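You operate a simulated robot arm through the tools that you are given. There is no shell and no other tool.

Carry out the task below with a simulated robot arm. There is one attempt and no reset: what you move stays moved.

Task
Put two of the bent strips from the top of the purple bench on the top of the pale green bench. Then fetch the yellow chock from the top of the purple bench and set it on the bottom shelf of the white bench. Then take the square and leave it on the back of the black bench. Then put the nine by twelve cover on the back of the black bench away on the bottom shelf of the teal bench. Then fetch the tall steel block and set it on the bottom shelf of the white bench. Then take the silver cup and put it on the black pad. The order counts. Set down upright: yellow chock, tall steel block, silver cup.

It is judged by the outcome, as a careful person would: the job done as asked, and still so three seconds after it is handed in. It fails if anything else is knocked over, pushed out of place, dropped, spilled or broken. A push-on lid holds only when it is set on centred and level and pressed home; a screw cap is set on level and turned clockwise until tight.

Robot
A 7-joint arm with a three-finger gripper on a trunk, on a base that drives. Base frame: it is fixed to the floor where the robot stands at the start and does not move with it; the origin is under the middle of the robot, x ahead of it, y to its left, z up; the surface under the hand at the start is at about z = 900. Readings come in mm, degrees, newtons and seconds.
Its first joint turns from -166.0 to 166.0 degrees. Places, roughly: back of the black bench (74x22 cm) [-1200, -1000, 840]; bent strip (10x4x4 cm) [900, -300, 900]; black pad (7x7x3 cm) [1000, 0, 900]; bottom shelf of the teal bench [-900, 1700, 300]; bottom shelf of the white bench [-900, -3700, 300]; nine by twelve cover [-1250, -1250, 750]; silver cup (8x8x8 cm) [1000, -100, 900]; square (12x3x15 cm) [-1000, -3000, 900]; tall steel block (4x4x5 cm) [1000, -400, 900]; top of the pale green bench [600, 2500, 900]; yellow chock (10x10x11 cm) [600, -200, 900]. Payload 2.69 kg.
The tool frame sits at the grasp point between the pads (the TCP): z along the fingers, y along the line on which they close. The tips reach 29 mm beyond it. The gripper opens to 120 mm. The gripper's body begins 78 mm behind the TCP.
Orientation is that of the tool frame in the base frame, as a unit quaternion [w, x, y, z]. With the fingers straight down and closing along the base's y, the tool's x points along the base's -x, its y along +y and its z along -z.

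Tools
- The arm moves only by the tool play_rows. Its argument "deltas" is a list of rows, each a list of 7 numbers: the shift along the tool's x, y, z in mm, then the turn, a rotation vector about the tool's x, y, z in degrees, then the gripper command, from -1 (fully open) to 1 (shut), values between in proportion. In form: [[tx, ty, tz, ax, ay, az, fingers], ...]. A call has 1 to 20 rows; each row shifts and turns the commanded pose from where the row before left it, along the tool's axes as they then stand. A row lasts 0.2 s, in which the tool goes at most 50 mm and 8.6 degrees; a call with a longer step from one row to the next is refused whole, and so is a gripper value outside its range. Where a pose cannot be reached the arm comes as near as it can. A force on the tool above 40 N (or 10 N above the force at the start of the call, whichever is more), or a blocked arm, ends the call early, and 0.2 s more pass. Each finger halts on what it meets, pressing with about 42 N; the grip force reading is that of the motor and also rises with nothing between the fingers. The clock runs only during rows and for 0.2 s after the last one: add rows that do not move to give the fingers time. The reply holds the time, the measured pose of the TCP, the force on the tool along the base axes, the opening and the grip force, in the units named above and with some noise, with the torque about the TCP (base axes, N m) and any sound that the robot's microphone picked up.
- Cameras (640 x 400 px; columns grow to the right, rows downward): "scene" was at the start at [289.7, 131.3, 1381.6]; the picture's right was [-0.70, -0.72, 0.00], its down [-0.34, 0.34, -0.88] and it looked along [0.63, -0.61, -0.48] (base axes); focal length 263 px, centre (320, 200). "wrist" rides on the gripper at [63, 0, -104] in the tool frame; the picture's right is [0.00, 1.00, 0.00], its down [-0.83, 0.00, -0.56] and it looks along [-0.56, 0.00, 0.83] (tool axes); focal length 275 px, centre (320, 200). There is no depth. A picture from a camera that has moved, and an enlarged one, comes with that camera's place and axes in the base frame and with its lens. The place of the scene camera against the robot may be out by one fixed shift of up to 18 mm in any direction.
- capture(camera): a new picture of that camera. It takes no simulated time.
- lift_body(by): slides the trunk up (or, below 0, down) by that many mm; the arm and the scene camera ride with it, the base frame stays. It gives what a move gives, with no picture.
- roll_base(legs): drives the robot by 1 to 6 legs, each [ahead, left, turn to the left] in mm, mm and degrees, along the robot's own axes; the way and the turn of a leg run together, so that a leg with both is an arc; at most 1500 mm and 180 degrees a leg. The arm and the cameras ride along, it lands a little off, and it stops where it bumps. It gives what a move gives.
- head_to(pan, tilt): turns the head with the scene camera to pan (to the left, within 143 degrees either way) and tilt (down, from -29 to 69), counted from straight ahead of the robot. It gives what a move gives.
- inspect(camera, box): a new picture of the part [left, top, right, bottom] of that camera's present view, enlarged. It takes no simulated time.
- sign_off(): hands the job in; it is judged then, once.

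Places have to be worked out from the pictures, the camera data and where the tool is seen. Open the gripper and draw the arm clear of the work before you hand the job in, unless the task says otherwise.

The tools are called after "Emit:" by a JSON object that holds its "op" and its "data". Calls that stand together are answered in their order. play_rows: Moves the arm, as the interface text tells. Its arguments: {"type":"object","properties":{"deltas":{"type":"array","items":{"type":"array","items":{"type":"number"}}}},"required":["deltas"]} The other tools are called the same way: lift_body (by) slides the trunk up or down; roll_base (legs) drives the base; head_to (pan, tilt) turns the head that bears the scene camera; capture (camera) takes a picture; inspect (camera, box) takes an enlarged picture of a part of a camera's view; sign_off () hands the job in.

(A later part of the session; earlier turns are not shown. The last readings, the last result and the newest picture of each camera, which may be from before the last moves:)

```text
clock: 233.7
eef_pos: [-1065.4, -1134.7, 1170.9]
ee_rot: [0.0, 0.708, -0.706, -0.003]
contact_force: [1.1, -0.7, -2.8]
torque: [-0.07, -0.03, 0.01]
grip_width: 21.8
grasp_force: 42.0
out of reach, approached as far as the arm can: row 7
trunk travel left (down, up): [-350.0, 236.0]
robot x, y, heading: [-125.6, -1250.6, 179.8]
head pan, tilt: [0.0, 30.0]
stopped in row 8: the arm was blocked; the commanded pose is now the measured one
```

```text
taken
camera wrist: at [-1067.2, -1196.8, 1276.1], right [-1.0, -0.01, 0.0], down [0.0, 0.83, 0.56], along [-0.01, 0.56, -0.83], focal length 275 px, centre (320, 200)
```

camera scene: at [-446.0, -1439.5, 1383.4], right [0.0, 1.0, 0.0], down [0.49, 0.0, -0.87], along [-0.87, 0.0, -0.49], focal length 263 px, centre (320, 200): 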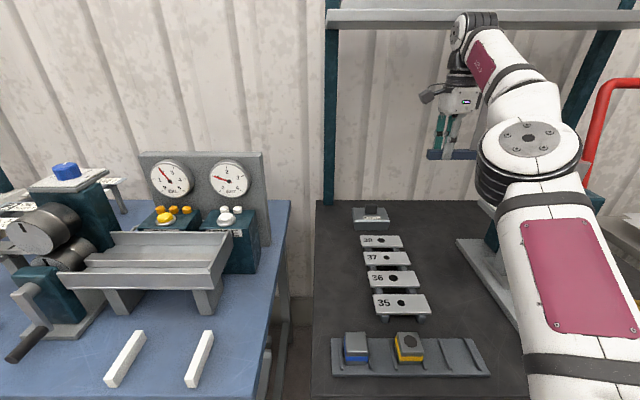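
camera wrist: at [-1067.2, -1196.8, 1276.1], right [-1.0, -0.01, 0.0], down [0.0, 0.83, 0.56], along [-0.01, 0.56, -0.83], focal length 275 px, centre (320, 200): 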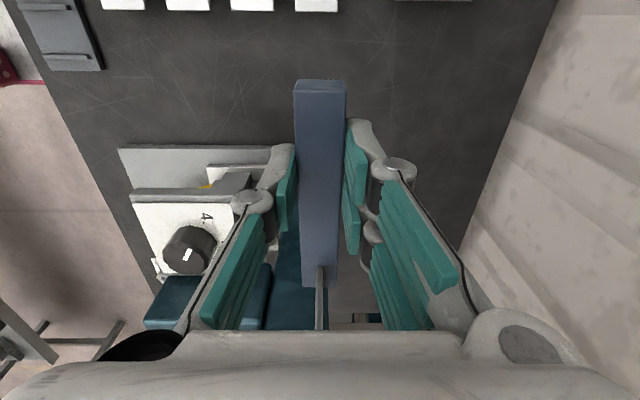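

The wrist bumped the bench's upper shelf (z≈1400) and nudged my base back ~20 mm; the square is still held. I pull back 60 mm, shift away from the press, and lower to z≈1010 before reaching under the shelf.

Emit:
{"op": "play_rows", "data": {"deltas": [[0, -30, 0, 0, 0, 0, 1], [12, -30, 0, 0, 0, 0, 1], [13, 0, 0, 0, 0, 0, 1], [0, 0, 40, 0, 0, 0, 1], [0, 0, 40, 0, 0, 0, 1], [0, 0, 40, 0, 0, 0, 1], [0, 0, 40, 0, 0, 0, 1], [0, 0, 0, 0, 0, 0, 1]]}}

Emit:
{"op": "capture", "data": {"camera": "scene"}}

Emit:
{"op": "capture", "data": {"camera": "wrist"}}

```text
clock: 235.5
eef_pos: [-1022.5, -1153.7, 996.3]
ee_rot: [-0.005, 0.707, -0.707, 0.006]
contact_force: [-0.4, 0.3, -3.0]
torque: [-0.12, -0.03, -0.01]
grip_width: 21.6
grasp_force: 42.4
trunk travel left (down, up): [-350.0, 236.0]
robot x, y, heading: [-131.7, -1250.3, 179.6]
head pan, tilt: [0.0, 30.0]
```

```text
taken
camera scene: at [-464.2, -1436.2, 1379.8], right [0.0, 1.0, 0.0], down [0.5, 0.0, -0.87], along [-0.87, 0.0, -0.5], focal length 263 px, centre (320, 200)
```

scene: 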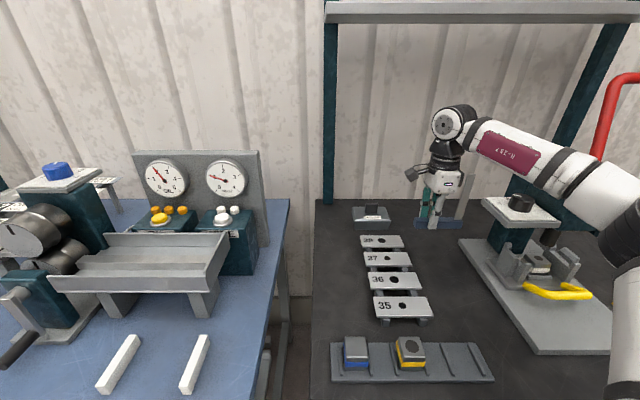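

```text
taken
camera wrist: at [-1023.5, -1216.8, 1101.5], right [-1.0, 0.0, -0.01], down [-0.01, 0.83, 0.56], along [0.01, 0.56, -0.83], focal length 275 px, centre (320, 200)
```

wrist: 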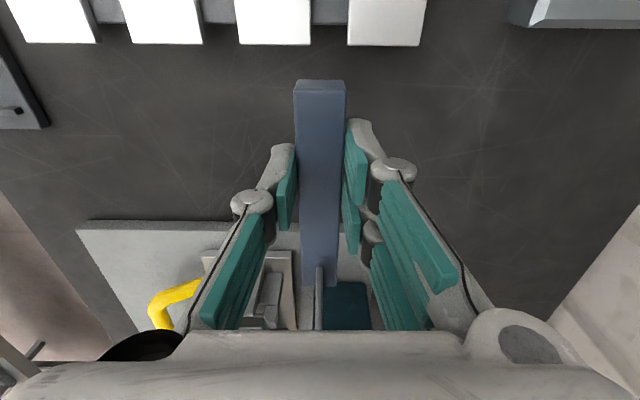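

I'm below the shelf now. The spot needs a bit more reach, so I drive 80 mm ahead (front stays ~40 mm off the bench), then extend the rest.

Emit:
{"op": "roll_base", "data": {"legs": [[80, 0, 0]]}}

Emit:
{"op": "play_rows", "data": {"deltas": [[0, 30, 0, -0.9, 0, 0, 1], [0, 30, 0, 0, 0, 0, 1], [0, 25, 0, 0, 0, 0, 1], [0, 0, 0, 0, 0, 0, 1]]}}

Emit:
{"op": "capture", "data": {"camera": "wrist"}}

Emit:
{"op": "capture", "data": {"camera": "scene"}}

```text
clock: 236.5
eef_pos: [-1101.5, -1153.8, 996.8]
ee_rot: [0.006, -0.707, 0.707, -0.006]
contact_force: [-0.7, 0.1, -3.3]
torque: [-0.11, 0.01, 0.0]
grip_width: 21.8
grasp_force: 42.0
trunk travel left (down, up): [-350.0, 236.0]
robot x, y, heading: [-211.6, -1249.5, 180.2]
head pan, tilt: [0.0, 30.0]
```

```text
clock: 237.5
eef_pos: [-1186.4, -1153.4, 996.6]
ee_rot: [-0.001, -0.707, 0.708, 0.0]
contact_force: [-0.8, 0.0, -2.9]
torque: [-0.09, 0.01, 0.01]
grip_width: 21.8
grasp_force: 42.2
trunk travel left (down, up): [-350.0, 236.0]
robot x, y, heading: [-208.3, -1250.7, 180.1]
head pan, tilt: [0.0, 30.0]
```

```text
taken
camera wrist: at [-1187.2, -1215.7, 1101.2], right [-1.0, 0.0, 0.0], down [0.0, 0.83, 0.56], along [0.0, 0.56, -0.83], focal length 275 px, centre (320, 200)
```

wrist: 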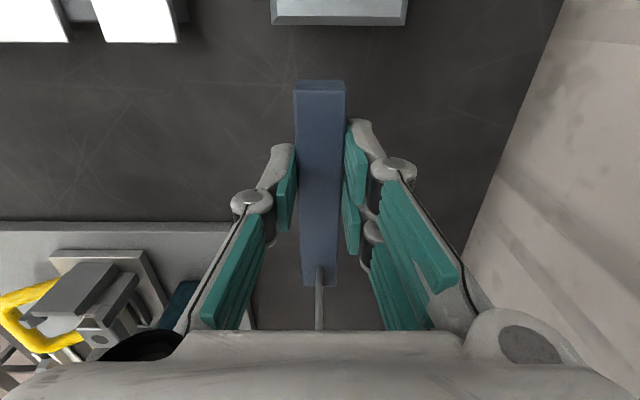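

```text
taken
camera scene: at [-545.2, -1435.8, 1379.7], right [0.0, 1.0, 0.0], down [0.5, 0.0, -0.87], along [-0.87, 0.0, -0.5], focal length 263 px, centre (320, 200)
```

scene: 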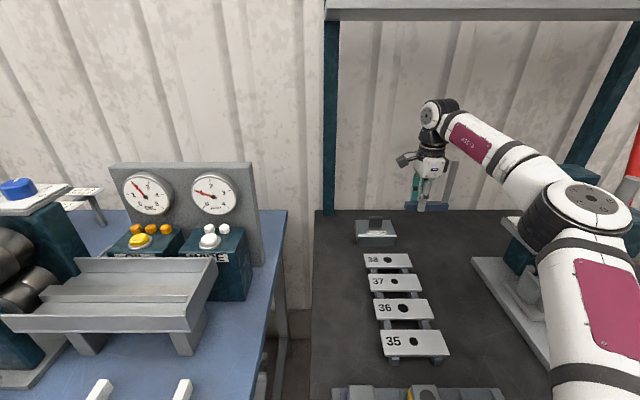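

Within reach. I shift 55 mm toward the press side (y≈-1098) and lower to z≈885.

Emit:
{"op": "play_rows", "data": {"deltas": [[-28, 2, 0, 0, 0, 0, 1], [-27, 2, 0, 0, 0, 0, 1], [0, 0, 35, 0, 0, 0, 1], [0, 0, 35, 0, 0, 0, 1], [0, 0, 30, 0, 0, 0, 1], [0, 0, 11, 0, 0, 0, 1], [0, 0, 0, 0, 0, 0, 1]]}}

Emit:
{"op": "capture", "data": {"camera": "wrist"}}

Emit:
{"op": "inspect", "data": {"camera": "scene", "box": [340, 80, 540, 260]}}

```text
clock: 239.3
eef_pos: [-1202.3, -1131.7, 913.2]
ee_rot: [0.006, 0.721, -0.693, -0.021]
contact_force: [1.8, 0.6, -2.3]
torque: [-0.13, 0.09, -0.01]
grip_width: 21.7
grasp_force: 41.7
trunk travel left (down, up): [-350.0, 236.0]
robot x, y, heading: [-215.1, -1256.0, -179.7]
head pan, tilt: [0.0, 30.0]
stopped in row 7: the arm was blocked; the commanded pose is now the measured one
```

```text
taken
camera wrist: at [-1197.2, -1195.8, 1016.5], right [-1.0, -0.04, 0.04], down [-0.01, 0.82, 0.57], along [-0.06, 0.57, -0.82], focal length 275 px, centre (320, 200)
```

wrist: 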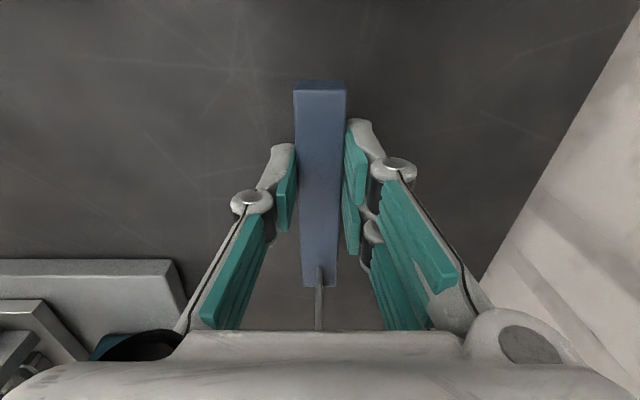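

```text
2.22 times, centred on (440, 170) of scene
camera zoom: at [-545.9, -1446.2, 1378.0], right [-0.01, 1.0, 0.0], down [0.5, 0.01, -0.87], along [-0.87, 0.0, -0.5], focal length 584 px, centre (53, 267)
```

zoom: 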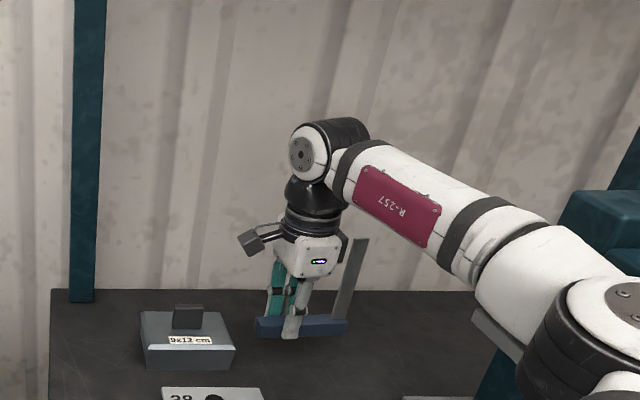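

The arm was blocked while lowering — probably the elbow against the press. I look at the whole view before moving again.

Emit:
{"op": "capture", "data": {"camera": "scene"}}

Emit:
{"op": "head_to", "data": {"pan": -35, "tilt": 30}}

Emit:
{"op": "capture", "data": {"camera": "scene"}}

```text
taken
camera scene: at [-545.9, -1446.2, 1378.0], right [-0.01, 1.0, 0.0], down [0.5, 0.01, -0.87], along [-0.87, 0.0, -0.5], focal length 263 px, centre (320, 200)
```

scene: 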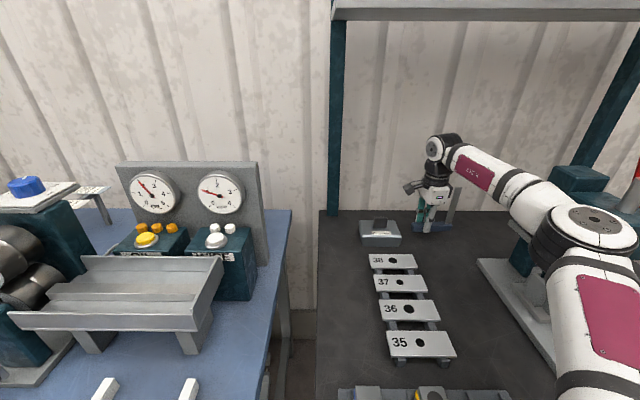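

```text
clock: 240.3
eef_pos: [-1202.2, -1130.9, 912.3]
ee_rot: [0.005, 0.72, -0.694, -0.019]
contact_force: [-1.0, 0.0, -2.6]
torque: [-0.1, 0.01, 0.02]
grip_width: 21.5
grasp_force: 42.1
trunk travel left (down, up): [-350.0, 236.0]
robot x, y, heading: [-218.8, -1254.0, -179.7]
head pan, tilt: [-35.0, 30.0]
```

```text
taken
camera scene: at [-530.0, -1394.2, 1379.5], right [0.57, 0.82, 0.0], down [0.41, -0.28, -0.87], along [-0.71, 0.49, -0.5], focal length 263 px, centre (320, 200)
```

scene: 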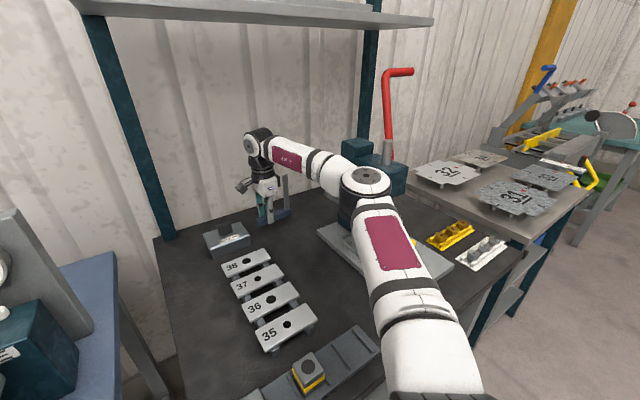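

The elbow came down onto the press's side plate. I raise the hand straight back up to free it, then reposition the base further left so the elbow stays clear of the press.

Emit:
{"op": "play_rows", "data": {"deltas": [[0, 0, -20, 0, 0, 0, 1], [0, 0, -30, 0, 0, 0, 1], [0, 0, -35, 0, 0, 0, 1], [0, 0, 0, 0, 0, 0, 1]]}}

Emit:
{"op": "capture", "data": {"camera": "scene"}}

Emit:
{"op": "inspect", "data": {"camera": "scene", "box": [220, 120, 460, 280]}}

```text
clock: 241.3
eef_pos: [-1197.9, -1117.2, 994.1]
ee_rot: [0.006, 0.716, -0.698, -0.017]
contact_force: [-0.2, -0.2, -2.4]
torque: [-0.11, -0.01, 0.01]
grip_width: 21.8
grasp_force: 42.3
trunk travel left (down, up): [-350.0, 236.0]
robot x, y, heading: [-215.8, -1254.3, -179.8]
head pan, tilt: [-35.0, 30.0]
```

```text
taken
camera scene: at [-531.4, -1388.5, 1379.7], right [0.57, 0.82, 0.0], down [0.41, -0.29, -0.87], along [-0.71, 0.49, -0.5], focal length 263 px, centre (320, 200)
```

scene: 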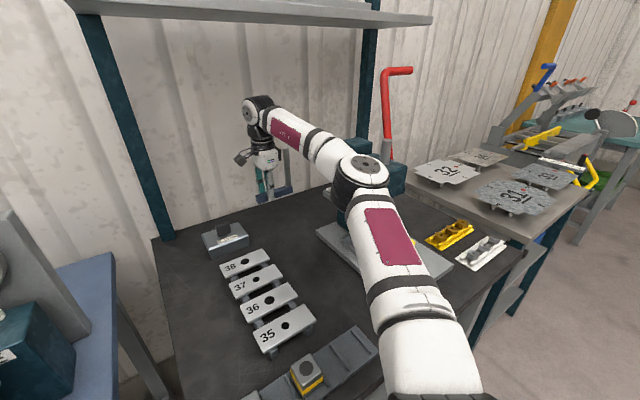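

```text
2.50 times, centred on (340, 200) of scene
camera zoom: at [-531.4, -1388.5, 1379.7], right [0.57, 0.82, 0.0], down [0.41, -0.29, -0.87], along [-0.71, 0.49, -0.5], focal length 657 px, centre (270, 200)
```

zoom: 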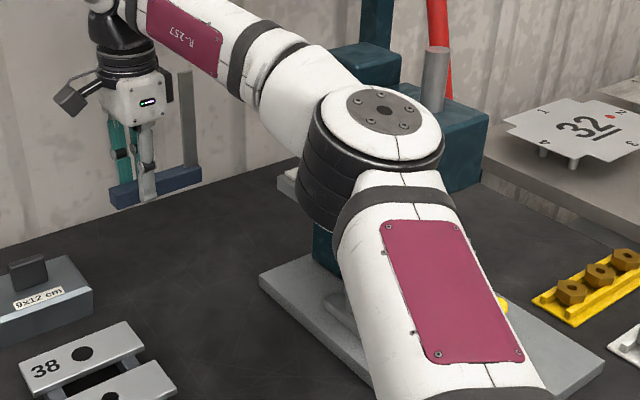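

The elbow is free again. I retract the hand along the way it came and re-level it, then shift the base about 200 mm left so the elbow passes clear of the press.

Emit:
{"op": "play_rows", "data": {"deltas": [[37, 0, 0, 0, 0, 0, 1], [0, -42, 0, 0.9, 0.45, 0, 1], [0, -42, 0, 0.9, 0.45, 0, 1], [0, -42, 0, 0, 0, 0, 1], [0, -42, 0, 0, 0, 0, 1], [0, 0, 0, 0, 0, 0, 1]]}}

Emit:
{"op": "capture", "data": {"camera": "scene"}}

Emit:
{"op": "inspect", "data": {"camera": "scene", "box": [260, 60, 500, 280]}}

```text
clock: 242.7
eef_pos: [-1029.6, -1152.1, 993.3]
ee_rot: [0.0, 0.716, -0.698, 0.0]
contact_force: [-0.4, 1.1, -2.8]
torque: [-0.12, -0.01, 0.0]
grip_width: 21.9
grasp_force: 42.2
trunk travel left (down, up): [-350.0, 236.0]
robot x, y, heading: [-220.6, -1255.9, -179.9]
head pan, tilt: [-35.0, 30.0]
```

```text
taken
camera scene: at [-531.3, -1388.6, 1379.7], right [0.57, 0.82, 0.0], down [0.41, -0.29, -0.87], along [-0.71, 0.49, -0.5], focal length 263 px, centre (320, 200)
```

scene: 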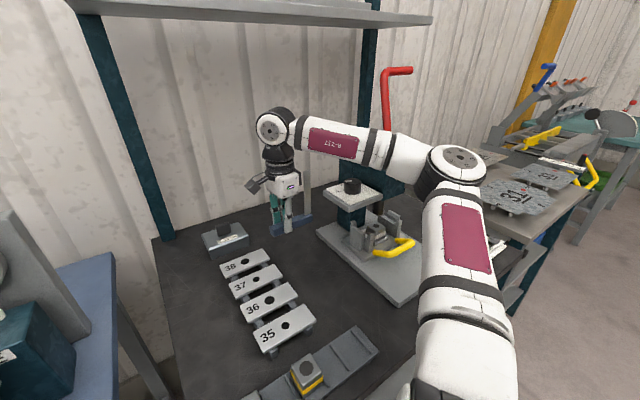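

```text
1.82 times, centred on (380, 170) of scene
camera zoom: at [-531.3, -1388.6, 1379.7], right [0.57, 0.82, 0.0], down [0.41, -0.29, -0.87], along [-0.71, 0.49, -0.5], focal length 478 px, centre (211, 254)
```

zoom: 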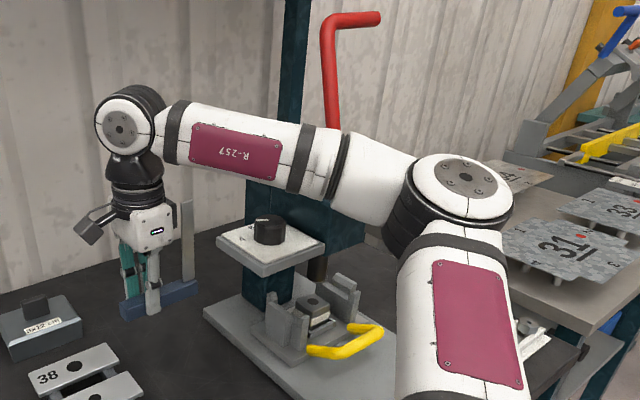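

The press looks undisturbed. I shift the base: back 110, left 200, ahead 115, with the square held at z≈993 above everything.

Emit:
{"op": "roll_base", "data": {"legs": [[-110, 0, 0], [0, 200, 0], [112, 0, 0]]}}

Emit:
{"op": "capture", "data": {"camera": "scene"}}

Emit:
{"op": "capture", "data": {"camera": "wrist"}}

```text
clock: 245.9
eef_pos: [-1030.4, -1349.0, 993.5]
ee_rot: [0.001, 0.716, -0.698, -0.001]
contact_force: [0.8, 0.6, -3.5]
torque: [-0.06, -0.03, 0.02]
grip_width: 21.9
grasp_force: 42.1
trunk travel left (down, up): [-350.0, 236.0]
robot x, y, heading: [-221.2, -1450.4, -179.6]
head pan, tilt: [-35.0, 30.0]
```

```text
taken
camera scene: at [-532.2, -1585.6, 1379.8], right [0.57, 0.82, 0.0], down [0.41, -0.28, -0.87], along [-0.71, 0.49, -0.5], focal length 263 px, centre (320, 200)
```

scene: 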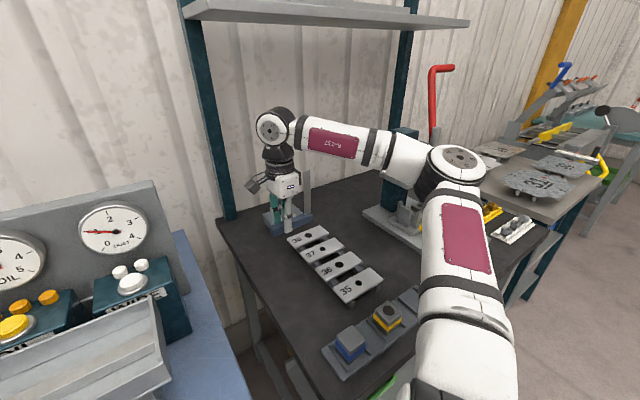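

```text
taken
camera wrist: at [-1030.0, -1412.2, 1097.8], right [-1.0, -0.03, 0.0], down [-0.02, 0.83, 0.56], along [-0.02, 0.56, -0.83], focal length 275 px, centre (320, 200)
```

wrist: 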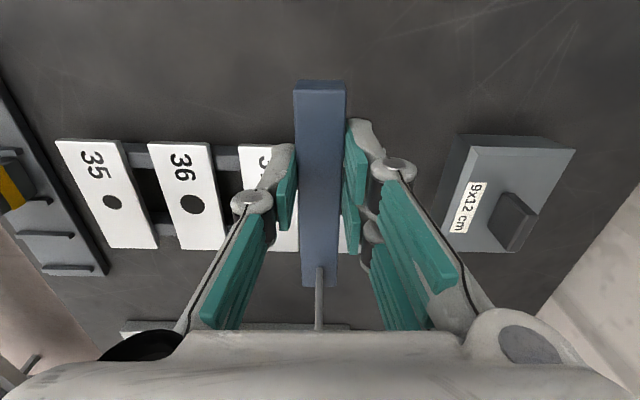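

The cover is well seen: top about 86×118 mm centred near (-1204,-1267) with a knob. I move the square over to (-1168,-1125), still at z≈993, and check the elbow.

Emit:
{"op": "play_rows", "data": {"deltas": [[-37.9, 22.1, 0, 0, 0, 0, 1], [-37.9, 22.1, 0, 0, 0, 0, 1], [-37.9, 22.1, 0, 0, 0, 0, 1], [-37.9, 22.1, 0, 0, 0, 0, 1], [-37.9, 22.1, 0, 0, 0, 0, 1], [-37.9, 22.1, 0, 0, 0, 0, 1], [0, 0, 0, 0, 0, 0, 1]]}}

Emit:
{"op": "capture", "data": {"camera": "scene"}}

Emit:
{"op": "capture", "data": {"camera": "wrist"}}

```text
clock: 247.5
eef_pos: [-1164.8, -1128.1, 993.8]
ee_rot: [0.001, 0.717, -0.697, -0.001]
contact_force: [0.8, 0.7, -3.0]
torque: [-0.16, 0.0, 0.02]
grip_width: 21.7
grasp_force: 42.7
out of reach, approached as far as the arm can: row 6
trunk travel left (down, up): [-350.0, 236.0]
robot x, y, heading: [-218.9, -1447.6, -179.8]
head pan, tilt: [-35.0, 30.0]
```

```text
taken
camera scene: at [-532.1, -1585.5, 1379.8], right [0.57, 0.82, 0.0], down [0.41, -0.28, -0.87], along [-0.71, 0.49, -0.5], focal length 263 px, centre (320, 200)
```

scene: 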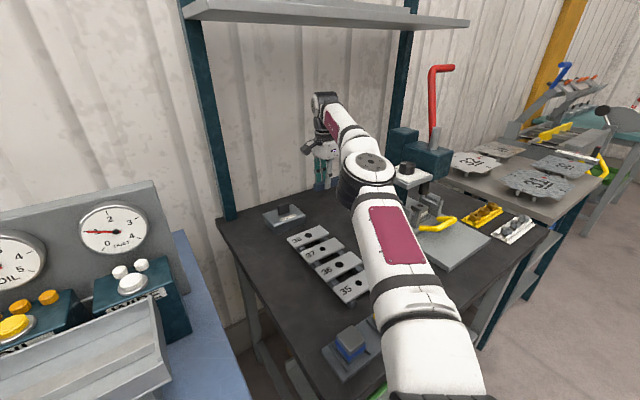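

```text
taken
camera wrist: at [-1164.3, -1190.9, 1098.7], right [-1.0, -0.03, 0.0], down [-0.03, 0.83, 0.56], along [-0.02, 0.56, -0.83], focal length 275 px, centre (320, 200)
```

wrist: 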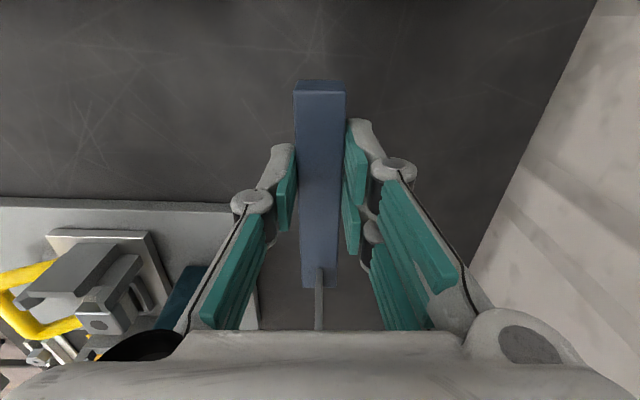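

At the reach limit but the elbow now sits left of the press. I ease to (-1160,-1143) and lower in stages.

Emit:
{"op": "play_rows", "data": {"deltas": [[15, -6, 0, 0, 0, 0, 1], [0, 0, 25, 0, 0, 0, 1], [0, 0, 25, 0, 0, 0, 1], [0, 0, 0, 0, 0, 0, 1]]}}

Emit:
{"op": "capture", "data": {"camera": "scene"}}

```text
clock: 248.5
eef_pos: [-1159.9, -1141.9, 942.5]
ee_rot: [0.0, 0.716, -0.698, 0.0]
contact_force: [-0.9, -0.1, -3.3]
torque: [-0.09, 0.01, 0.03]
grip_width: 21.7
grasp_force: 41.7
trunk travel left (down, up): [-350.0, 236.0]
robot x, y, heading: [-215.7, -1449.7, -179.6]
head pan, tilt: [-35.0, 30.0]
```

```text
taken
camera scene: at [-532.2, -1585.6, 1379.7], right [0.57, 0.82, 0.0], down [0.41, -0.28, -0.87], along [-0.71, 0.49, -0.5], focal length 263 px, centre (320, 200)
```

scene: 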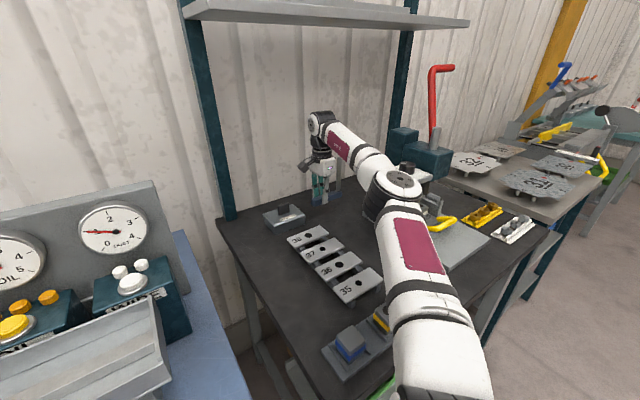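

Emit:
{"op": "inspect", "data": {"camera": "scene", "box": [280, 80, 480, 260]}}

```text
2.22 times, centred on (380, 170) of scene
camera zoom: at [-532.2, -1585.6, 1379.7], right [0.57, 0.82, 0.0], down [0.41, -0.28, -0.87], along [-0.71, 0.49, -0.5], focal length 584 px, centre (187, 267)
```

zoom: 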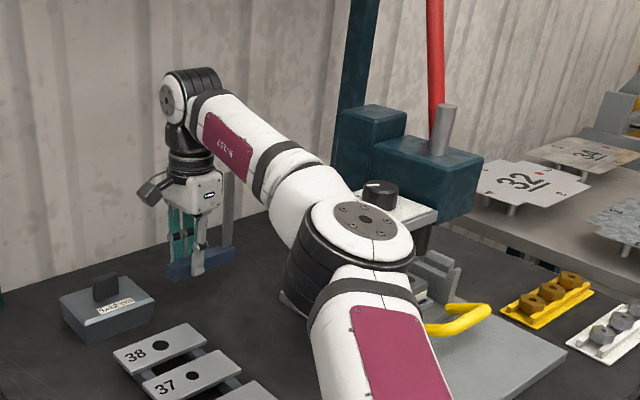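

The elbow swings right when the arm is less extended, so I extend slightly (12 mm toward the press side, near full reach) to straighten it and lower a little, then look again.

Emit:
{"op": "play_rows", "data": {"deltas": [[-12, 2, 0, 0, 0, 0, 1], [0, 0, 15, 0, 0, 0, 1], [0, 0, 10, 0, 0, 0, 1], [0, 0, 0, 0, 0, 0, 1]]}}

Emit:
{"op": "inspect", "data": {"camera": "scene", "box": [280, 80, 480, 260]}}

```text
clock: 249.5
eef_pos: [-1161.6, -1129.2, 917.9]
ee_rot: [0.001, 0.716, -0.698, 0.0]
contact_force: [-0.1, -0.6, -3.0]
torque: [-0.15, 0.0, 0.02]
grip_width: 21.5
grasp_force: 41.7
trunk travel left (down, up): [-350.0, 236.0]
robot x, y, heading: [-217.0, -1450.0, -179.7]
head pan, tilt: [-35.0, 30.0]
```

```text
2.22 times, centred on (380, 170) of scene
camera zoom: at [-532.2, -1585.6, 1379.7], right [0.57, 0.82, 0.0], down [0.41, -0.28, -0.87], along [-0.71, 0.49, -0.5], focal length 584 px, centre (187, 267)
```

zoom: 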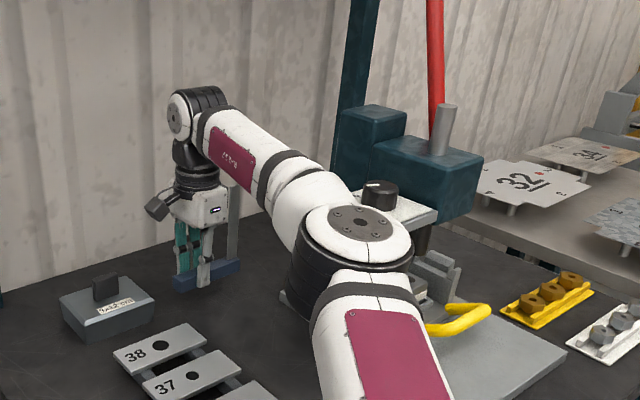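

No contact so far at z 918. I continue lowering in small steps, ready to stop.

Emit:
{"op": "play_rows", "data": {"deltas": [[0, 0, 8, 0, 0, 0, 1], [0, 0, 8, 0, 0, 0, 1], [0, 0, 0, 0, 0, 0, 1]]}}

Emit:
{"op": "inspect", "data": {"camera": "scene", "box": [280, 80, 480, 260]}}

```text
clock: 250.3
eef_pos: [-1161.1, -1130.6, 900.8]
ee_rot: [0.0, 0.717, -0.698, 0.0]
contact_force: [-0.2, 0.3, -2.8]
torque: [-0.07, -0.02, -0.02]
grip_width: 21.4
grasp_force: 41.7
trunk travel left (down, up): [-350.0, 236.0]
robot x, y, heading: [-218.8, -1453.8, -179.7]
head pan, tilt: [-35.0, 30.0]
```

```text
2.22 times, centred on (380, 170) of scene
camera zoom: at [-532.3, -1585.6, 1379.7], right [0.57, 0.82, 0.0], down [0.41, -0.28, -0.87], along [-0.71, 0.49, -0.5], focal length 584 px, centre (187, 267)
```

zoom: 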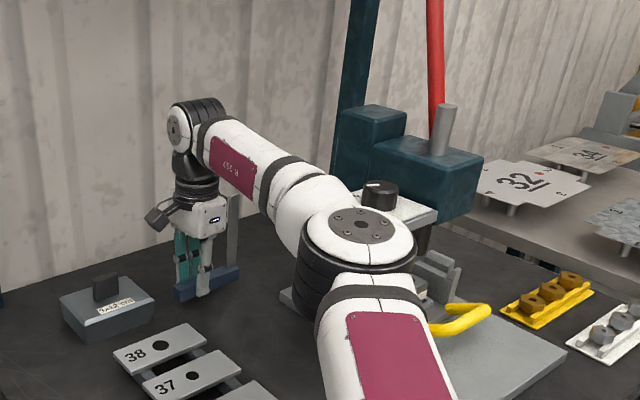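

Still free and level at z 901. I lower 14 mm more.

Emit:
{"op": "play_rows", "data": {"deltas": [[0, 0, 7, 0, 0, 0, 1], [0, 0, 7, 0, 0, 0, 1], [0, 0, 0, 0, 0, 0, 1]]}}

Emit:
{"op": "capture", "data": {"camera": "wrist"}}

Emit:
{"op": "inspect", "data": {"camera": "scene", "box": [280, 80, 480, 260]}}

```text
clock: 251.1
eef_pos: [-1162.2, -1131.5, 886.2]
ee_rot: [0.001, 0.717, -0.698, 0.0]
contact_force: [0.1, 0.0, -3.2]
torque: [-0.09, 0.0, -0.01]
grip_width: 21.7
grasp_force: 42.0
trunk travel left (down, up): [-350.0, 236.0]
robot x, y, heading: [-218.8, -1448.1, -179.7]
head pan, tilt: [-35.0, 30.0]
```

```text
taken
camera wrist: at [-1160.8, -1193.6, 992.2], right [-1.0, -0.03, 0.0], down [-0.02, 0.83, 0.56], along [-0.02, 0.56, -0.83], focal length 275 px, centre (320, 200)
```

wrist: 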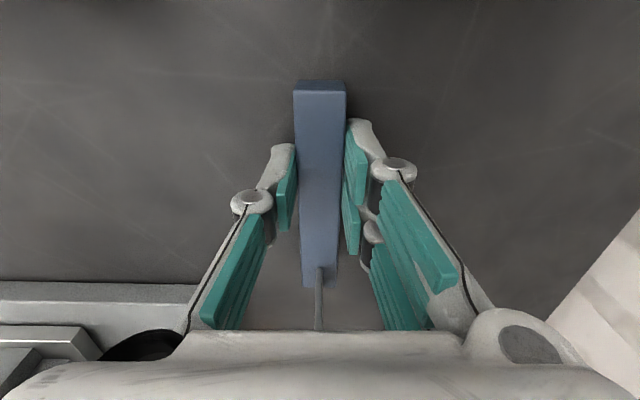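

```text
2.22 times, centred on (380, 170) of scene
camera zoom: at [-532.2, -1585.6, 1379.7], right [0.57, 0.82, 0.0], down [0.41, -0.28, -0.87], along [-0.71, 0.49, -0.5], focal length 584 px, centre (187, 267)
```

zoom: 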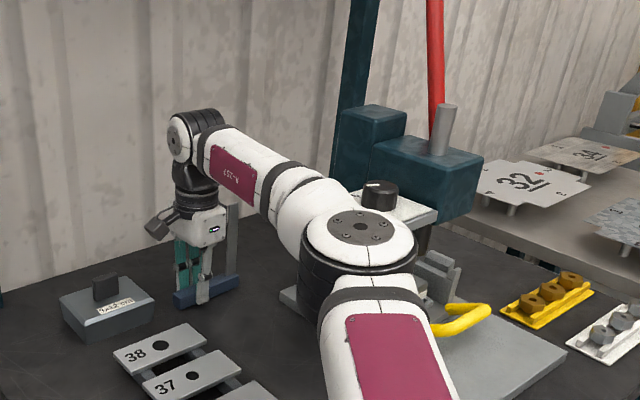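

Free at 886. Now I creep down the last ~12 mm in 2–3 mm steps.

Emit:
{"op": "play_rows", "data": {"deltas": [[0, 0, 3, 0, 0, 0, 1], [0, 0, 3, 0, 0, 0, 1], [0, 0, 2, 0, 0, 0, 1], [0, 0, 0, 0, 0, 0, 1]]}}

```text
clock: 252.1
eef_pos: [-1160.8, -1130.8, 882.8]
ee_rot: [0.002, 0.716, -0.698, -0.003]
contact_force: [-8.7, 0.9, 18.2]
torque: [-0.86, 0.16, -0.24]
grip_width: 21.6
grasp_force: 41.8
trunk travel left (down, up): [-350.0, 236.0]
robot x, y, heading: [-215.7, -1454.5, -179.7]
head pan, tilt: [-35.0, 30.0]
```

Contact: about 20 N with a torque that says the stock's left end touched first. I look closely at how level the square is.

Emit:
{"op": "inspect", "data": {"camera": "scene", "box": [290, 130, 370, 220]}}

Emit:
{"op": "capture", "data": {"camera": "wrist"}}

```text
4.44 times, centred on (330, 175) of scene
camera zoom: at [-531.6, -1585.8, 1380.0], right [0.57, 0.82, 0.0], down [0.41, -0.28, -0.87], along [-0.71, 0.49, -0.5], focal length 1168 px, centre (276, 311)
```

zoom: 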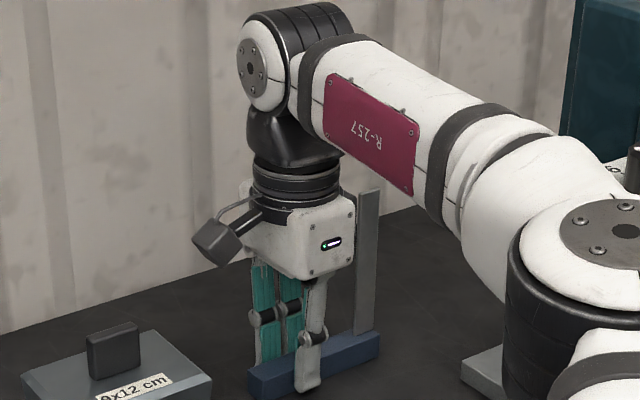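

```text
taken
camera wrist: at [-1159.8, -1193.7, 987.4], right [-1.0, -0.03, 0.01], down [-0.02, 0.83, 0.56], along [-0.02, 0.56, -0.83], focal length 275 px, centre (320, 200)
```

wrist: 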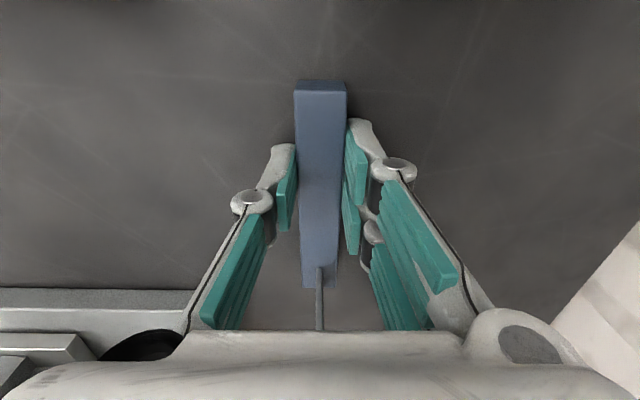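

The square itself looks level in the grip; the contact height fits a table at z≈840 with the stock's left end touching first. I press 1.5 mm more to seat it and see the torque.

Emit:
{"op": "play_rows", "data": {"deltas": [[0, 0, 1.5, 0, 0, 0, 1], [0, 0, 0, 0, 0, 0, 1]]}}

```text
clock: 252.7
eef_pos: [-1160.8, -1130.5, 880.0]
ee_rot: [0.002, 0.717, -0.697, -0.002]
contact_force: [-10.4, 0.3, 27.2]
torque: [0.06, 0.33, -0.01]
grip_width: 21.7
grasp_force: 42.4
trunk travel left (down, up): [-350.0, 236.0]
robot x, y, heading: [-216.5, -1455.0, -179.8]
head pan, tilt: [-35.0, 30.0]
```

The torque balanced out, so the stock now sits flat. I ease the pressure, open, and rise slowly straight up.

Emit:
{"op": "play_rows", "data": {"deltas": [[0, 0, -2, 0, 0, 0, 1], [0, 0, 0, 0, 0, 0, 0.55], [0, 0, 0, 0, 0, 0, 0.3], [0, 0, 0, 0, 0, 0, 0.15], [0, 0, -10, 0, 0, 0, 0.15], [0, 0, -20, 0, 0, 0, 0.15], [0, 0, -25, 0, 0, 0, 0.15], [0, 0, -25, 0, 0, 0, 0.15], [0, 0, -25, 0, 0, 0, 0.15], [0, 0, 0, 0, 0, 0, 0.15]]}}

Emit:
{"op": "capture", "data": {"camera": "wrist"}}

Emit:
{"op": "inspect", "data": {"camera": "scene", "box": [280, 80, 480, 260]}}

```text
clock: 254.9
eef_pos: [-1161.0, -1130.6, 984.6]
ee_rot: [0.001, 0.716, -0.698, -0.001]
contact_force: [-0.4, 0.2, 0.0]
torque: [0.0, -0.01, 0.03]
grip_width: 51.0
grasp_force: 0.1
trunk travel left (down, up): [-350.0, 236.0]
robot x, y, heading: [-217.7, -1449.0, -179.8]
head pan, tilt: [-35.0, 30.0]
```

```text
taken
camera wrist: at [-1159.7, -1192.0, 1090.9], right [-1.0, -0.03, 0.0], down [-0.02, 0.83, 0.56], along [-0.02, 0.56, -0.83], focal length 275 px, centre (320, 200)
```

wrist: 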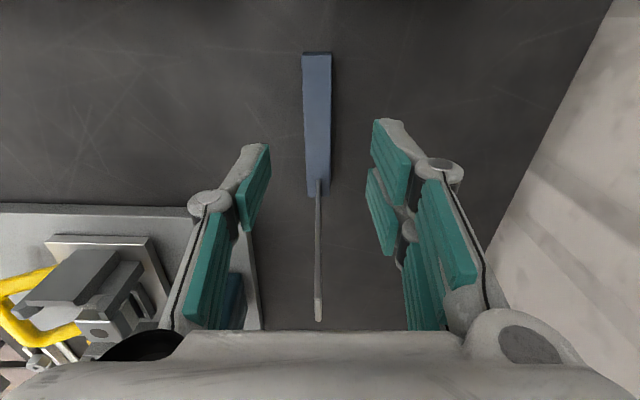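

```text
2.22 times, centred on (380, 170) of scene
camera zoom: at [-532.2, -1585.6, 1379.8], right [0.57, 0.82, 0.0], down [0.41, -0.28, -0.87], along [-0.71, 0.49, -0.5], focal length 584 px, centre (187, 267)
```

zoom: 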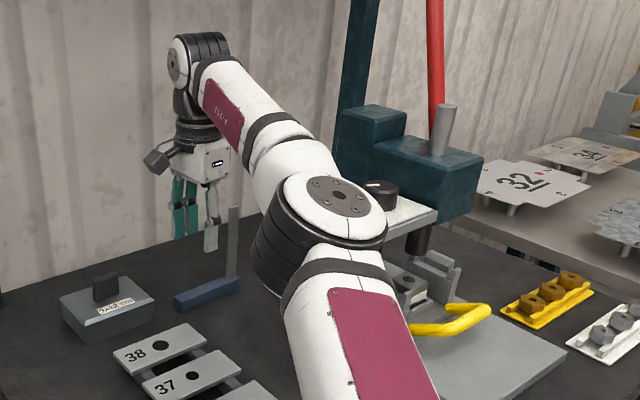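

The square stands on the back of the black bench. Next is the cover: I rise clear of the blade, pull the arm back toward the robot, and back the base off to (-110,-1500) so the arm will be straighter and away from the press.

Emit:
{"op": "play_rows", "data": {"deltas": [[0, 0, -40, 0, 0, 0, 0.15], [0, 0, -40, 0, 0, 0, 0.15], [30, -30, 0, 0, 0, 0, 0.15], [30, -30, 0, 0, 0, 0, 0.15], [30, -30, 0, 0, 0, 0, 0.15], [30, -30, 0, 0, 0, 0, 0.15], [30, -30, 0, 0, 0, 0, 0.15], [20, -40, 0, 0, 0, 0, 0.15], [0, 0, 0, 0, 0, 0, 0.15]]}}

Emit:
{"op": "roll_base", "data": {"legs": [[-110, 0, 0], [0, 55, 0]]}}

Emit:
{"op": "capture", "data": {"camera": "scene"}}

```text
clock: 256.9
eef_pos: [-953.7, -1299.6, 1052.2]
ee_rot: [0.001, 0.716, -0.698, -0.001]
contact_force: [0.0, 0.0, 0.5]
torque: [-0.02, -0.04, 0.02]
grip_width: 51.0
grasp_force: 0.0
out of reach, approached as far as the arm can: row 1, 2
trunk travel left (down, up): [-350.0, 236.0]
robot x, y, heading: [-220.0, -1454.0, -179.8]
head pan, tilt: [-35.0, 30.0]
```

```text
clock: 258.7
eef_pos: [-844.8, -1353.7, 1053.3]
ee_rot: [0.001, 0.717, -0.697, 0.0]
contact_force: [0.2, 0.9, -0.6]
torque: [0.0, 0.03, -0.02]
grip_width: 50.7
grasp_force: 0.0
trunk travel left (down, up): [-350.0, 236.0]
robot x, y, heading: [-107.4, -1507.4, -179.6]
head pan, tilt: [-35.0, 30.0]
```

```text
taken
camera scene: at [-422.6, -1640.6, 1379.8], right [0.57, 0.82, 0.0], down [0.41, -0.29, -0.87], along [-0.71, 0.49, -0.5], focal length 263 px, centre (320, 200)
```

scene: 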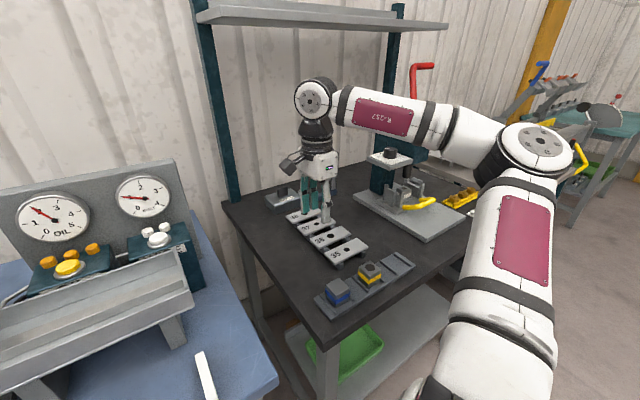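

I must check that the square still stands where I left it.

Emit:
{"op": "inspect", "data": {"camera": "scene", "box": [230, 130, 430, 270]}}

Emit:
{"op": "capture", "data": {"camera": "wrist"}}

```text
2.86 times, centred on (330, 200) of scene
camera zoom: at [-422.6, -1640.6, 1379.8], right [0.57, 0.82, 0.0], down [0.41, -0.29, -0.87], along [-0.71, 0.49, -0.5], focal length 751 px, centre (291, 200)
```

zoom: 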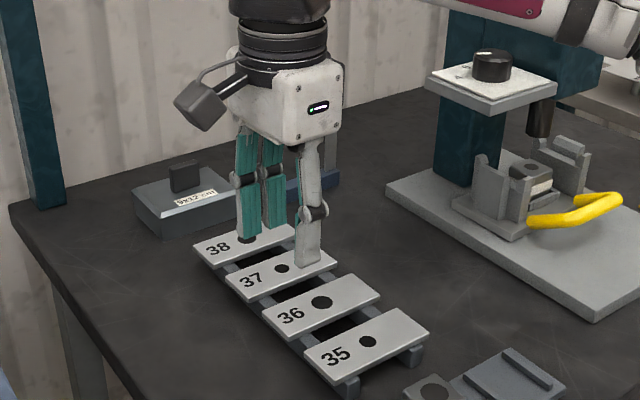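

```text
taken
camera wrist: at [-844.5, -1416.4, 1158.4], right [-1.0, -0.03, 0.0], down [-0.02, 0.83, 0.56], along [-0.02, 0.56, -0.83], focal length 275 px, centre (320, 200)
```

wrist: 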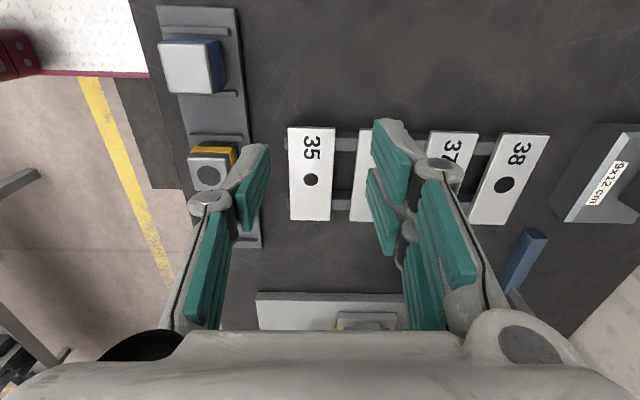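

The square is still standing where placed. Now I turn the hand back (-88.5° about its axis) so the fingers close along y, then tilt 40° forward.

Emit:
{"op": "play_rows", "data": {"deltas": [[0, 0, 0, 0, 0, -8.05, 0], [0, 0, 0, 0, 0, -8.05, 0], [0, 0, 0, 0, 0, -8.05, 0], [0, 0, 0, 0, 0, -8.05, 0], [0, 0, 0, 0, 0, -8.05, 0], [0, 0, 0, 0, 0, -8.05, 0], [0, 0, 0, 0, 0, -8.05, 0], [0, 0, 0, 0, 0, -8.05, 0], [0, 0, 0, 0, 0, -8.05, 0], [0, 0, 0, 0, 0, -8.05, 0], [0, 0, 0, 0, 0, -8.05, 0], [0, 0, 0, 0, -8, 0, 0], [0, 0, 0, 0, -8, 0, 0], [0, 0, 0, 0, -8, 0, 0], [0, 0, 0, 0, -8, 0, 0], [0, 0, 0, 0, -8, 0, 0], [0, 0, 0, 0, 0, 0, 0]]}}

Emit:
{"op": "capture", "data": {"camera": "wrist"}}

Emit:
{"op": "capture", "data": {"camera": "scene"}}

```text
clock: 262.3
eef_pos: [-845.3, -1353.5, 1052.1]
ee_rot: [-0.001, 0.939, -0.001, -0.343]
contact_force: [-0.2, 0.0, -0.5]
torque: [0.02, 0.03, -0.01]
grip_width: 59.7
grasp_force: 0.1
trunk travel left (down, up): [-350.0, 236.0]
robot x, y, heading: [-106.9, -1505.2, -179.8]
head pan, tilt: [-35.0, 30.0]
```

```text
taken
camera wrist: at [-731.0, -1353.3, 1093.0], right [0.0, -1.0, 0.0], down [-0.28, 0.0, 0.96], along [-0.96, 0.0, -0.28], focal length 275 px, centre (320, 200)
```

wrist: 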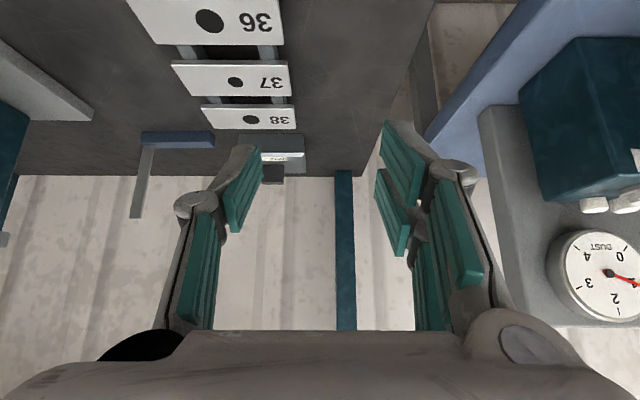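

```text
taken
camera scene: at [-422.6, -1640.6, 1379.8], right [0.57, 0.82, 0.0], down [0.41, -0.29, -0.87], along [-0.71, 0.49, -0.5], focal length 263 px, centre (320, 200)
```

scene: 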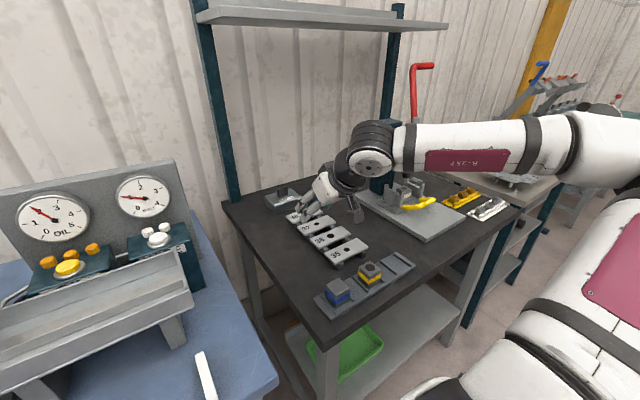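

The hand is tilted 40° with fingers closing along y. I extend toward the cover to about (-1130,-1268,1030).

Emit:
{"op": "play_rows", "data": {"deltas": [[-29.2, -12.2, 28.6, 0, 0, 0, 0], [-29.2, -12.2, 28.6, 0, 0, 0, 0], [-29.2, -12.2, 28.6, 0, 0, 0, 0], [-29.2, -12.2, 28.6, 0, 0, 0, 0], [-29.2, -12.2, 28.6, 0, 0, 0, 0], [-29.2, -12.2, 28.6, 0, 0, 0, 0], [-29.2, -12.2, 28.6, 0, 0, 0, 0], [0, 0, 0, 0, 0, 0, 0]]}}

Emit:
{"op": "capture", "data": {"camera": "wrist"}}

Emit:
{"op": "capture", "data": {"camera": "scene"}}

```text
clock: 264.1
eef_pos: [-1134.2, -1267.2, 1030.5]
ee_rot: [-0.001, 0.939, 0.001, -0.344]
contact_force: [-0.6, 0.2, 0.2]
torque: [0.0, 0.01, -0.01]
grip_width: 59.9
grasp_force: 0.0
trunk travel left (down, up): [-350.0, 236.0]
robot x, y, heading: [-105.5, -1505.7, -179.7]
head pan, tilt: [-35.0, 30.0]
```

```text
taken
camera wrist: at [-1018.9, -1267.0, 1071.0], right [0.0, -1.0, 0.0], down [-0.28, 0.0, 0.96], along [-0.96, 0.0, -0.28], focal length 275 px, centre (320, 200)
```

wrist: 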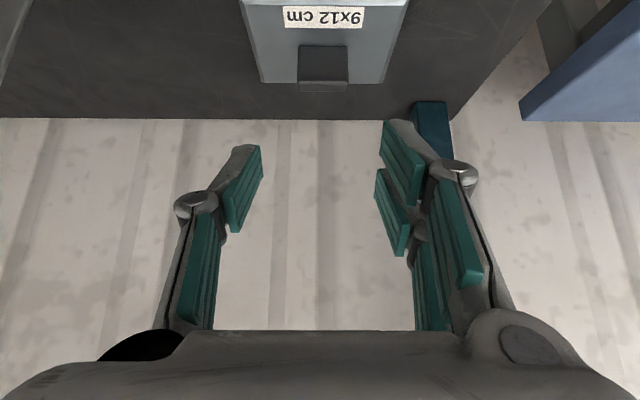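

```text
taken
camera scene: at [-422.5, -1640.6, 1379.8], right [0.57, 0.82, 0.0], down [0.41, -0.29, -0.87], along [-0.71, 0.49, -0.5], focal length 263 px, centre (320, 200)
```

scene: 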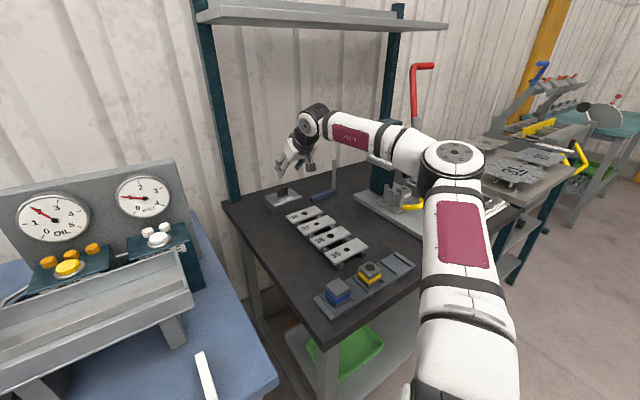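

Cover top z≈886, knob at x≈-1204, y≈-1269.5, about 39 mm wide in y, top z≈923. I move above it and lower to z≈940 for a check.

Emit:
{"op": "play_rows", "data": {"deltas": [[-13.9, 1.2, 31.2, 0, 0, 0, 0], [-13.9, 1.2, 31.2, 0, 0, 0, 0], [19.3, 0, 23, 0, 0, 0, 0], [19.3, 0, 23, 0, 0, 0, 0], [0, 0, 0, 0, 0, 0, 0]]}}

Emit:
{"op": "capture", "data": {"camera": "wrist"}}

Emit:
{"op": "inspect", "data": {"camera": "scene", "box": [220, 90, 420, 240]}}

```text
clock: 265.3
eef_pos: [-1190.8, -1270.9, 941.4]
ee_rot: [0.0, 0.939, 0.0, -0.343]
contact_force: [0.6, 0.6, -0.5]
torque: [0.01, 0.0, 0.02]
grip_width: 60.0
grasp_force: 0.0
trunk travel left (down, up): [-350.0, 236.0]
robot x, y, heading: [-107.7, -1508.1, -179.8]
head pan, tilt: [-35.0, 30.0]
```

```text
taken
camera wrist: at [-1078.5, -1270.1, 981.2], right [0.0, -1.0, 0.0], down [-0.28, 0.0, 0.96], along [-0.96, 0.0, -0.28], focal length 275 px, centre (320, 200)
```

wrist: 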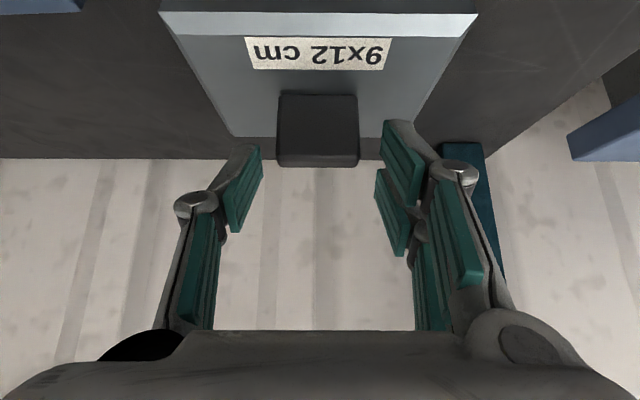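

```text
2.67 times, centred on (320, 165) of scene
camera zoom: at [-422.5, -1640.6, 1379.8], right [0.57, 0.82, 0.0], down [0.41, -0.29, -0.87], along [-0.71, 0.49, -0.5], focal length 701 px, centre (320, 293)
```

zoom: 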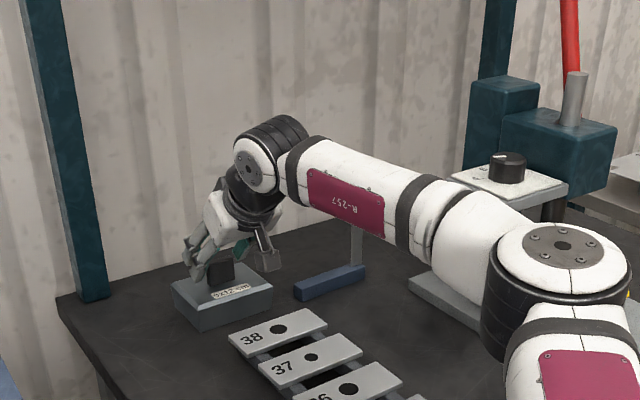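

Knob near face at x≈-1202, top z≈923, centred. I do the final approach to (-1199,-1269,918) and close.

Emit:
{"op": "play_rows", "data": {"deltas": [[4.5, -0.8, 11.5, 0, 0, 0, 0], [4.4, -0.7, 11.5, 0, 0, 0, 0], [0, 0, 0, 0, 0, 0, 0], [0, 0, 0, 0, 0, 0, 0.2], [0, 0, 0, 0, 0, 0, 0.5], [0, 0, 0, 0, 0, 0, 1], [0, 0, 0, 0, 0, 0, 1]]}}

Emit:
{"op": "capture", "data": {"camera": "wrist"}}

Emit:
{"op": "inspect", "data": {"camera": "scene", "box": [220, 90, 420, 240]}}

```text
clock: 266.4
eef_pos: [-1202.8, -1272.1, 928.0]
ee_rot: [0.002, 0.936, 0.0, -0.351]
contact_force: [-4.2, 3.5, 16.7]
torque: [-0.45, 0.07, -0.22]
grip_width: 38.7
grasp_force: 41.9
trunk travel left (down, up): [-350.0, 236.0]
robot x, y, heading: [-109.8, -1507.1, -179.8]
head pan, tilt: [-35.0, 30.0]
stopped in row 5: the force on the tool passed its limit at 45 N (the readings are from after the stop); the commanded pose is now the measured one
```

```text
taken
camera wrist: at [-1087.4, -1271.1, 965.7], right [0.0, -1.0, 0.0], down [-0.26, 0.0, 0.97], along [-0.97, 0.0, -0.26], focal length 275 px, centre (320, 200)
```

wrist: 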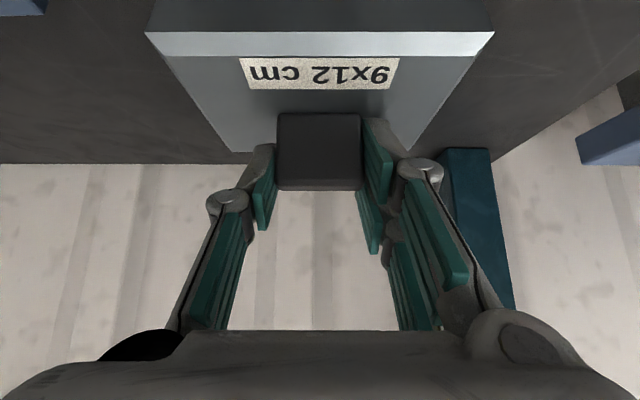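

```text
2.67 times, centred on (320, 165) of scene
camera zoom: at [-422.0, -1640.7, 1379.8], right [0.57, 0.82, 0.0], down [0.41, -0.29, -0.87], along [-0.71, 0.49, -0.5], focal length 701 px, centre (320, 293)
```

zoom: 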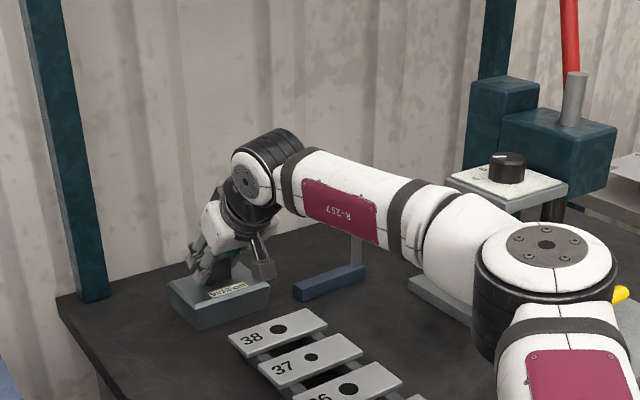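

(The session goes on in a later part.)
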